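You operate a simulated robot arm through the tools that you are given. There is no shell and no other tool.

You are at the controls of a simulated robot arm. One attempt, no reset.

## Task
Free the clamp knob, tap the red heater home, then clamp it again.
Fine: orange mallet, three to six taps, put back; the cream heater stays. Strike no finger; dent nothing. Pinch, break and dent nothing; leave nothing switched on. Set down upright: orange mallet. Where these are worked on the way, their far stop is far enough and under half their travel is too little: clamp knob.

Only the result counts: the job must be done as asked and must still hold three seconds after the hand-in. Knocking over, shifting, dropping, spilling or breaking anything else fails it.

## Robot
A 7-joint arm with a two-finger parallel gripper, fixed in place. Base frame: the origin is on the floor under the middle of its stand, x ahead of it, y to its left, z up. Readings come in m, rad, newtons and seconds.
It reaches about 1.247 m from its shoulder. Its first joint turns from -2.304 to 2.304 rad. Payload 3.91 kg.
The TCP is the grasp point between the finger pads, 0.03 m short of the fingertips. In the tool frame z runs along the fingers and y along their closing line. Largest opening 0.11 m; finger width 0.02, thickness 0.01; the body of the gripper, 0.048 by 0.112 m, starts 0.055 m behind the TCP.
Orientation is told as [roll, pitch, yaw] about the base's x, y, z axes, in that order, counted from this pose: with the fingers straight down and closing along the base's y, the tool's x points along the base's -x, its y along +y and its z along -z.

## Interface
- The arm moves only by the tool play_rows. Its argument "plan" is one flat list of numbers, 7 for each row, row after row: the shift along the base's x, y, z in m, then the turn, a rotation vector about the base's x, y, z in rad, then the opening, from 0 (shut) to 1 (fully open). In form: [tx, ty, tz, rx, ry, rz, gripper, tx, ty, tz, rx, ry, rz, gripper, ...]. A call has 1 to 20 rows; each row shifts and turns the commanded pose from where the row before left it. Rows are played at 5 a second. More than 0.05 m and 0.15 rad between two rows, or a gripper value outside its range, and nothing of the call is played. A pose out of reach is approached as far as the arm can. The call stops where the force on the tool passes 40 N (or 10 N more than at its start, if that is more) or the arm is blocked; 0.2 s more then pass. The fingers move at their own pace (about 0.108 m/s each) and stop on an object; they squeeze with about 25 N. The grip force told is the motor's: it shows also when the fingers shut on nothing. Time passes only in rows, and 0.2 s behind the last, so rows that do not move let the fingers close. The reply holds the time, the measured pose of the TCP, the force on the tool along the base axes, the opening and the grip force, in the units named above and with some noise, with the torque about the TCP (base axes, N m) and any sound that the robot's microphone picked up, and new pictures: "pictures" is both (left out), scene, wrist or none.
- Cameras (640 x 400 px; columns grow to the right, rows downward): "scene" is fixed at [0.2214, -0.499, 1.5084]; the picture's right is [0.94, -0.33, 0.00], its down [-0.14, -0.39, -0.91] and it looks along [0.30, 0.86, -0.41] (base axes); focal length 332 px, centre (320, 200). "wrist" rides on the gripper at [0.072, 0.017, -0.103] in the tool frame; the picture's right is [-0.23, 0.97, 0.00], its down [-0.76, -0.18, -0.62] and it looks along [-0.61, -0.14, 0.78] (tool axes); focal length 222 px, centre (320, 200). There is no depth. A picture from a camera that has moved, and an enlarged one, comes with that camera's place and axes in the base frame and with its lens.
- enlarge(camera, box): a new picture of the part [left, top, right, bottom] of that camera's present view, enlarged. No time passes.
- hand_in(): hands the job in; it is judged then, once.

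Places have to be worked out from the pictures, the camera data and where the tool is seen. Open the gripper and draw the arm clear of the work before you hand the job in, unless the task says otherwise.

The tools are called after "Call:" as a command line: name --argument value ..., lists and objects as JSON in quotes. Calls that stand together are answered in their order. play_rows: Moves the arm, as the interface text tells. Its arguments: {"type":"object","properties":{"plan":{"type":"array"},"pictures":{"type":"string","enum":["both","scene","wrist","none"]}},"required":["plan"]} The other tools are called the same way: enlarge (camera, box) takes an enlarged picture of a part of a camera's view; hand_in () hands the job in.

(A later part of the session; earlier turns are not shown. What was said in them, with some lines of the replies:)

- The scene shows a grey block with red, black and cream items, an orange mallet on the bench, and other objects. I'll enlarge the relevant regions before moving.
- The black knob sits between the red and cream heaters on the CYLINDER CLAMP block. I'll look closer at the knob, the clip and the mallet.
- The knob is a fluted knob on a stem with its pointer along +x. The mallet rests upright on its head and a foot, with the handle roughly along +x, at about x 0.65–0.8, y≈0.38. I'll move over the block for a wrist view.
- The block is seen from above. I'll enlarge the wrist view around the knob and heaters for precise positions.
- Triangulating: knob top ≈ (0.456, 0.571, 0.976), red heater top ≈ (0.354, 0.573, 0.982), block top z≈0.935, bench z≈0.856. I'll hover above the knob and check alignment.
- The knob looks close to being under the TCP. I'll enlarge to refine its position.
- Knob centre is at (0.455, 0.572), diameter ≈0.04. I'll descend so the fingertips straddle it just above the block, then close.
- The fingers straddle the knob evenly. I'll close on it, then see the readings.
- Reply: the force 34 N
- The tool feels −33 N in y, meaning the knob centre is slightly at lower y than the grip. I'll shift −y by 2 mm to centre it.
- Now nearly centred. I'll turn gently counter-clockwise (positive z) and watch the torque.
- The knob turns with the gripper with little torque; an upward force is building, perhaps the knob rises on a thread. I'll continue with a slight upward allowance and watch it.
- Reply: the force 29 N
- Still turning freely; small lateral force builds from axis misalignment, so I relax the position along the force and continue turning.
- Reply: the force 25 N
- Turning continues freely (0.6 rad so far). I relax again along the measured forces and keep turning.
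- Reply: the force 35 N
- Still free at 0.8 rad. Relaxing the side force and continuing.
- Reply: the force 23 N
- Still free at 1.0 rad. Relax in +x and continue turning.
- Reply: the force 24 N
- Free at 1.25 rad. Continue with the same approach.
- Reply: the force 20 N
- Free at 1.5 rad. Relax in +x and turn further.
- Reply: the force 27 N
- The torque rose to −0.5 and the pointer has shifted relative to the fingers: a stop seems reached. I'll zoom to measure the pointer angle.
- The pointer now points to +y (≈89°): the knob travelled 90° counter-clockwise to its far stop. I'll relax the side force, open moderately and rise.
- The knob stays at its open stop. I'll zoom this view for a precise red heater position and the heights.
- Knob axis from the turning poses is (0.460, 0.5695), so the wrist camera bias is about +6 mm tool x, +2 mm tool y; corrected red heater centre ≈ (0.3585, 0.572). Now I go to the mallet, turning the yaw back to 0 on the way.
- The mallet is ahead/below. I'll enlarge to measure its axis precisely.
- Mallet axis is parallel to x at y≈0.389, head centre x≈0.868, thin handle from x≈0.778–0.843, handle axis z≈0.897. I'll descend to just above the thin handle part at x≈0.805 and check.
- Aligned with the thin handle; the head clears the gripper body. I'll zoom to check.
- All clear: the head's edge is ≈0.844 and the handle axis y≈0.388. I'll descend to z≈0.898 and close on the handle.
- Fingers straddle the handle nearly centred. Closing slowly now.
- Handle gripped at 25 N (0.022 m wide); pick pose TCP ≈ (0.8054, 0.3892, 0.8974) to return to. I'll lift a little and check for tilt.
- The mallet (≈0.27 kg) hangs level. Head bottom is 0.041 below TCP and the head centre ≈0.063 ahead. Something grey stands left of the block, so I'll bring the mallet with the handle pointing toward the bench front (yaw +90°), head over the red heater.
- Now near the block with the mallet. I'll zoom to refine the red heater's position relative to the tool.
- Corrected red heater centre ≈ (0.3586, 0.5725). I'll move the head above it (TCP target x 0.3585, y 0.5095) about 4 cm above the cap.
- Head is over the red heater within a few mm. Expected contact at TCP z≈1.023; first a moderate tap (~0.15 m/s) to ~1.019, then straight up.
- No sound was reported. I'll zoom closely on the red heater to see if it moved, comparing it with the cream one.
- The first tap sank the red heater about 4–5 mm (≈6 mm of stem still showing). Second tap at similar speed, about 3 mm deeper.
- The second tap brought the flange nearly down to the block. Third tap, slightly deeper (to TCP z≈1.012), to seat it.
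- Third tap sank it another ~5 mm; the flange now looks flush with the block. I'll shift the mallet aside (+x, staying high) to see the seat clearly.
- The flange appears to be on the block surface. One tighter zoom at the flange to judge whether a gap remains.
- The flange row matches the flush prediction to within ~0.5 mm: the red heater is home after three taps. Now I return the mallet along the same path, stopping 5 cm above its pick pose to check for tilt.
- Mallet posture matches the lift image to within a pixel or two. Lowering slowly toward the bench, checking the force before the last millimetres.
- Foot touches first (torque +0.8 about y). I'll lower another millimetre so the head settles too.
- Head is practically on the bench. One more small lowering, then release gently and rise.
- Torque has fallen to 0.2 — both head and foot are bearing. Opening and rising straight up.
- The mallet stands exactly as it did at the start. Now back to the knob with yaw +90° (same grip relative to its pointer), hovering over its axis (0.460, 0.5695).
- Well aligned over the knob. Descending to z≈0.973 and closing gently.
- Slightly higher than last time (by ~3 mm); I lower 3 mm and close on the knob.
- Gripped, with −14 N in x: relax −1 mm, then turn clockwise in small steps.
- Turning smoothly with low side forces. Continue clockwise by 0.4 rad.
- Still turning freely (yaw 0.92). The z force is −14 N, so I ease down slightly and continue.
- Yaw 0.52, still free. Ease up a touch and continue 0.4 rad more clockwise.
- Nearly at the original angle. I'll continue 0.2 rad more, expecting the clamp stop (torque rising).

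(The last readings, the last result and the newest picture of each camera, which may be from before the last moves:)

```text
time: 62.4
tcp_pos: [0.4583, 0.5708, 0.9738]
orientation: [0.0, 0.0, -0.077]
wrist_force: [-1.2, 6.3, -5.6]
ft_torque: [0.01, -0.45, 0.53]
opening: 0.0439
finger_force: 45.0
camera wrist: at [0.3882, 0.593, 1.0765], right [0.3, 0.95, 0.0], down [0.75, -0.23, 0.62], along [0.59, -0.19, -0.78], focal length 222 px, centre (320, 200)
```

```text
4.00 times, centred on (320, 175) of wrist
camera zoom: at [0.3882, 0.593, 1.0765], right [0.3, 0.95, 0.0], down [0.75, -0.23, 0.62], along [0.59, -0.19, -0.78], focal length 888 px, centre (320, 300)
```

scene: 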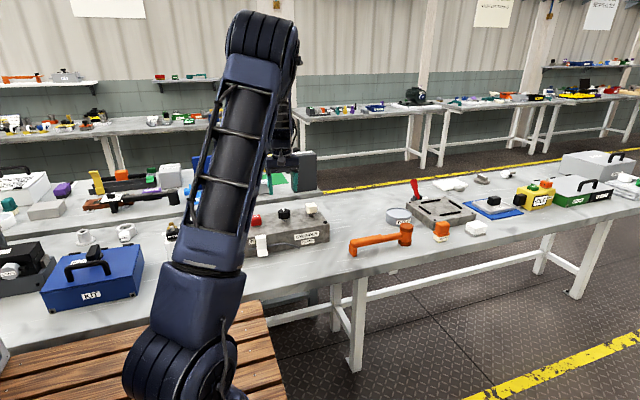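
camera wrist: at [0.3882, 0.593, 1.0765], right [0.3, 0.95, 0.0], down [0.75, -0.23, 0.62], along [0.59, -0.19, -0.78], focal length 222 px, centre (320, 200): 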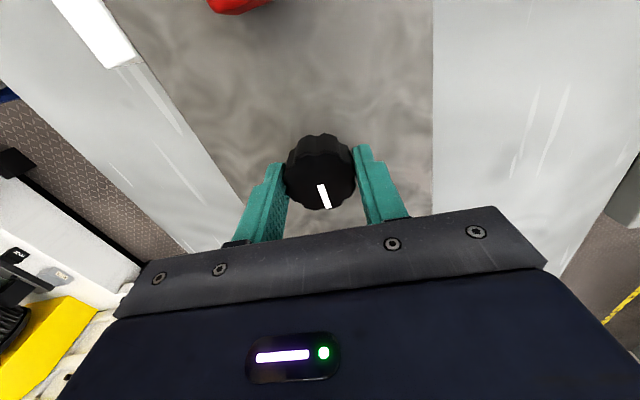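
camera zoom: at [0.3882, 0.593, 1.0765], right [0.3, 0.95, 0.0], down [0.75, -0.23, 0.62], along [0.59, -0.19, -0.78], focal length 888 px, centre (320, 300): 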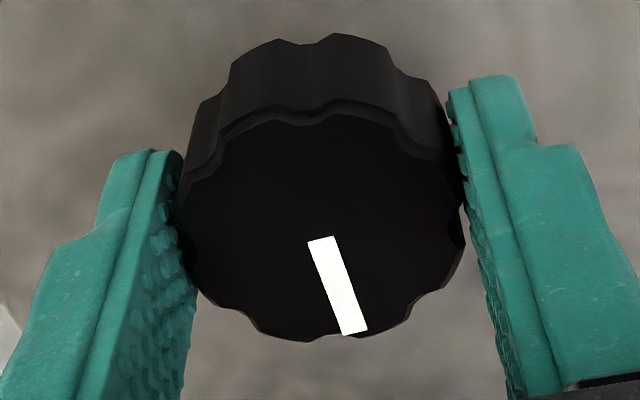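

The torque rose to +0.53 and the pointer is at −1.3°, its original clamped stop. I open and rise straight up.

Call:
play_rows --plan '[0, 0, 0, 0, 0, 0, 0.5, 0, 0, 0, 0, 0, 0, 0.7, 0, 0, 0, 0, 0, 0, 0.7, 0, 0, 0.03, 0, 0, 0, 0.7, 0, 0, 0.045, 0, 0, 0, 0.7, 0, 0, 0.045, 0, 0, 0, 0.7, 0, 0, 0.045, 0, 0, 0, 0.7, 0, 0, 0, 0, 0, 0, 0.7]'

Call:
enlarge --camera "wrist" --box '[230, 0, 400, 210]'

Call:
enlarge --camera "scene" --box '[236, 195, 336, 257]'

```text
time: 64.2
tcp_pos: [0.4602, 0.5694, 1.1385]
orientation: [0.0, 0.0, -0.075]
wrist_force: [-0.6, -0.7, 0.1]
ft_torque: [-0.01, -0.02, -0.01]
opening: 0.0773
finger_force: 0.0
camera wrist: at [0.3895, 0.5919, 1.2419], right [0.3, 0.95, 0.0], down [0.75, -0.23, 0.62], along [0.59, -0.19, -0.78], focal length 222 px, centre (320, 200)
```

scene: 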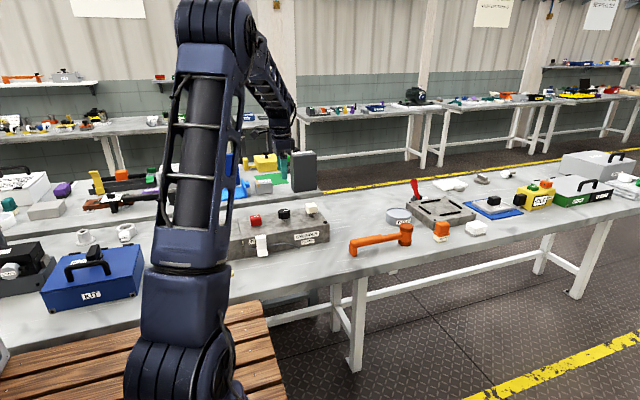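
wrist: 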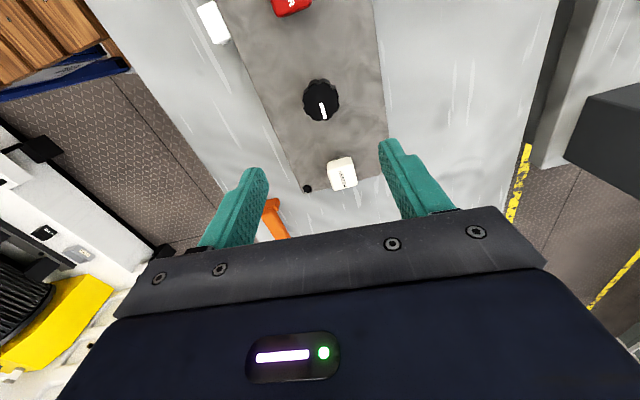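

```text
1.90 times, centred on (315, 105) of wrist
camera zoom: at [0.3895, 0.5919, 1.2419], right [0.3, 0.95, 0.0], down [0.75, -0.23, 0.62], along [0.59, -0.19, -0.78], focal length 423 px, centre (330, 381)
```

zoom: 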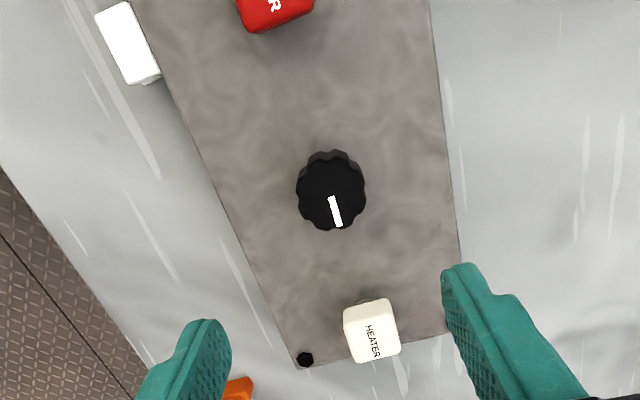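

```text
6.40 times, centred on (286, 226) of scene
camera zoom: at [0.2214, -0.499, 1.5084], right [0.94, -0.33, 0.0], down [-0.14, -0.39, -0.91], along [0.3, 0.86, -0.41], focal length 2122 px, centre (538, 34)
```

zoom: 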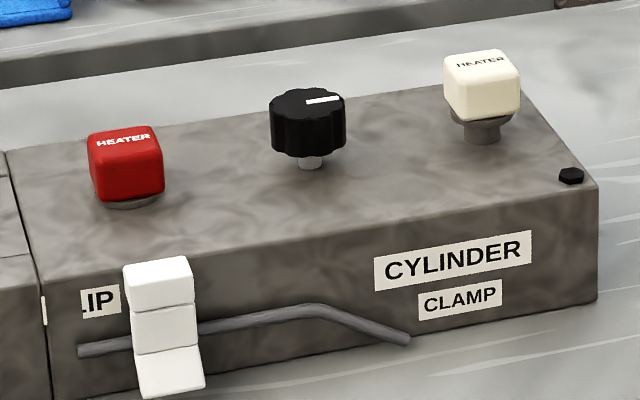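

The knob is back at its clamped stop and the red heater is down. One last close look at the red heater's seat before retreating.

Call:
enlarge --camera "scene" --box '[247, 209, 269, 232]'

Call:
enlarge --camera "scene" --box '[268, 200, 304, 223]'

```text
16.00 times, centred on (258, 220) of scene
camera zoom: at [0.2214, -0.499, 1.5084], right [0.94, -0.33, 0.0], down [-0.14, -0.39, -0.91], along [0.3, 0.86, -0.41], focal length 5306 px, centre (1312, -128)
```

zoom: 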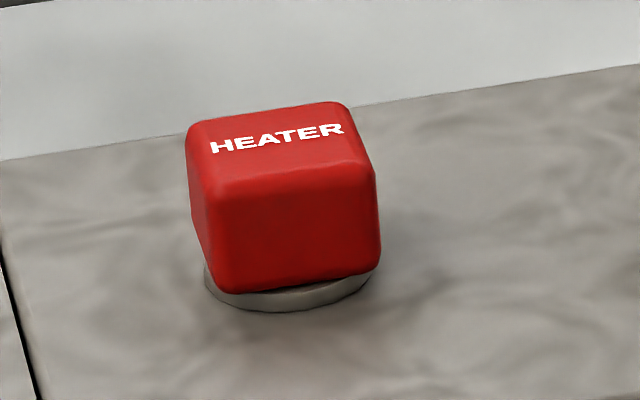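

```text
16.00 times, centred on (286, 212) of scene
camera zoom: at [0.2214, -0.499, 1.5084], right [0.94, -0.33, 0.0], down [-0.14, -0.39, -0.91], along [0.3, 0.86, -0.41], focal length 5306 px, centre (864, 16)
```

zoom: 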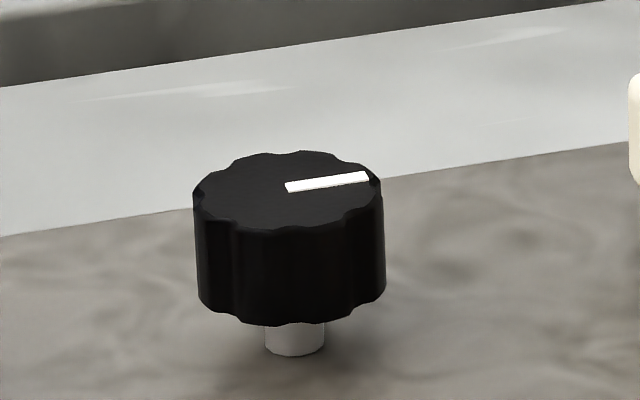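

Knob view is identical to the initial one, and the flange-bottom height (0.9376) agrees with the block plane (0.9377–0.938): seated. Now I retreat the open gripper to the start area, clear of the work.

Call:
play_rows --plan '[0, 0, 0.045, 0, 0, 0.076, 1, 0, 0, 0.045, 0, 0, 0, 1, 0.011, -0.038, 0, 0, 0, 0, 1, 0.011, -0.038, 0, 0, 0, 0, 1, 0.011, -0.038, 0, 0, 0, 0, 1, 0.011, -0.038, 0, 0, 0, 0, 1, 0.011, -0.038, 0, 0, 0, 0, 1, 0.011, -0.038, 0, 0, 0, 0, 1, 0.011, -0.038, 0, 0, 0, 0, 1, 0.011, -0.038, 0, 0, 0, 0, 1, 0.011, -0.038, 0, 0, 0, 0, 1, 0, 0, 0, 0, 0, 0, 1, 0, 0, 0, 0, 0, 0, 1]'

Call:
enlarge --camera "scene" --box '[200, 180, 460, 290]'

```text
time: 67.0
tcp_pos: [0.5598, 0.2252, 1.2269]
orientation: [-0.002, 0.001, 0.0]
wrist_force: [-0.4, -0.4, 0.3]
ft_torque: [-0.01, 0.01, -0.06]
opening: 0.1099
finger_force: 0.0
camera wrist: at [0.4871, 0.2426, 1.3307], right [0.23, 0.97, 0.0], down [0.76, -0.18, 0.62], along [0.61, -0.14, -0.78], focal length 222 px, centre (320, 200)
```

scene: 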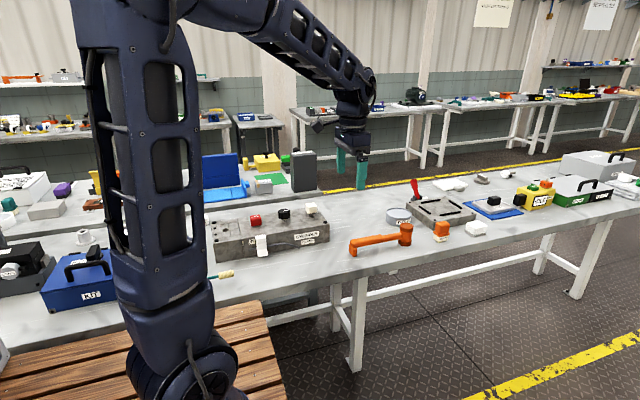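
wrist: 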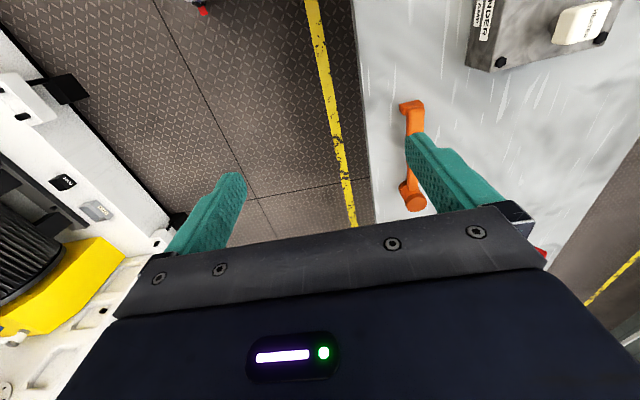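

```text
2.46 times, centred on (330, 235) of scene
camera zoom: at [0.2214, -0.499, 1.5084], right [0.94, -0.33, 0.0], down [-0.14, -0.39, -0.91], along [0.3, 0.86, -0.41], focal length 816 px, centre (295, 114)
```

zoom: 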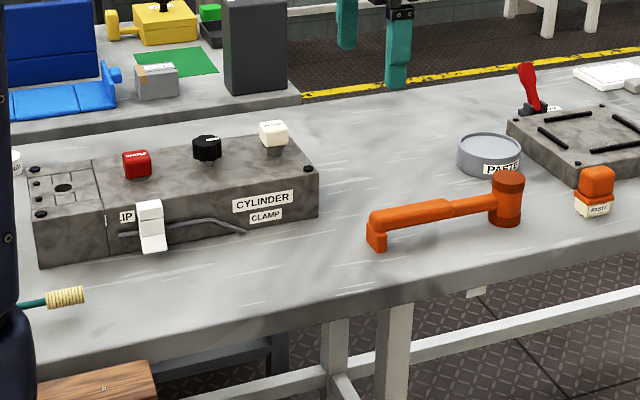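

The red heater is down, the knob is back at its clamped stop, and the cream heater is untouched. The mallet is upright in its place and the open gripper is clear of the work, so I'm handing in.

Call:
hand_in

```text
The job is handed in.
```

I freed the clamp knob, tapped the red heater home in three taps, clamped the knob again, and handed the job in. I haven't been told the verdict.

- **Clamp knob:** I turned it about 90° counter-clockwise to its far stop, then back clockwise to its original stop. Both times the torque rose sharply at the end, and the pointer is back within a fraction of a degree of where it started.
- **Red heater:** Each tap, at roughly 0.15 m/s, sank it about 5 mm. Its flange is now flush with the block to within about half a millimetre, judging from the scene camera.
- **Mallet:** It stands upright where I picked it up, and the final picture looks the same as the starting one.
- **Everything else:** The cream heater was not touched, and nothing else on the bench appears moved in the last picture. The gripper is open and back near its starting position, away from the work.

Three taps is the bottom of the allowed three to six. I stopped there because a fourth hit on a seated heater risked a dent. The microphone reported no sound for the taps, so I confirmed them only by the heater sinking each time.
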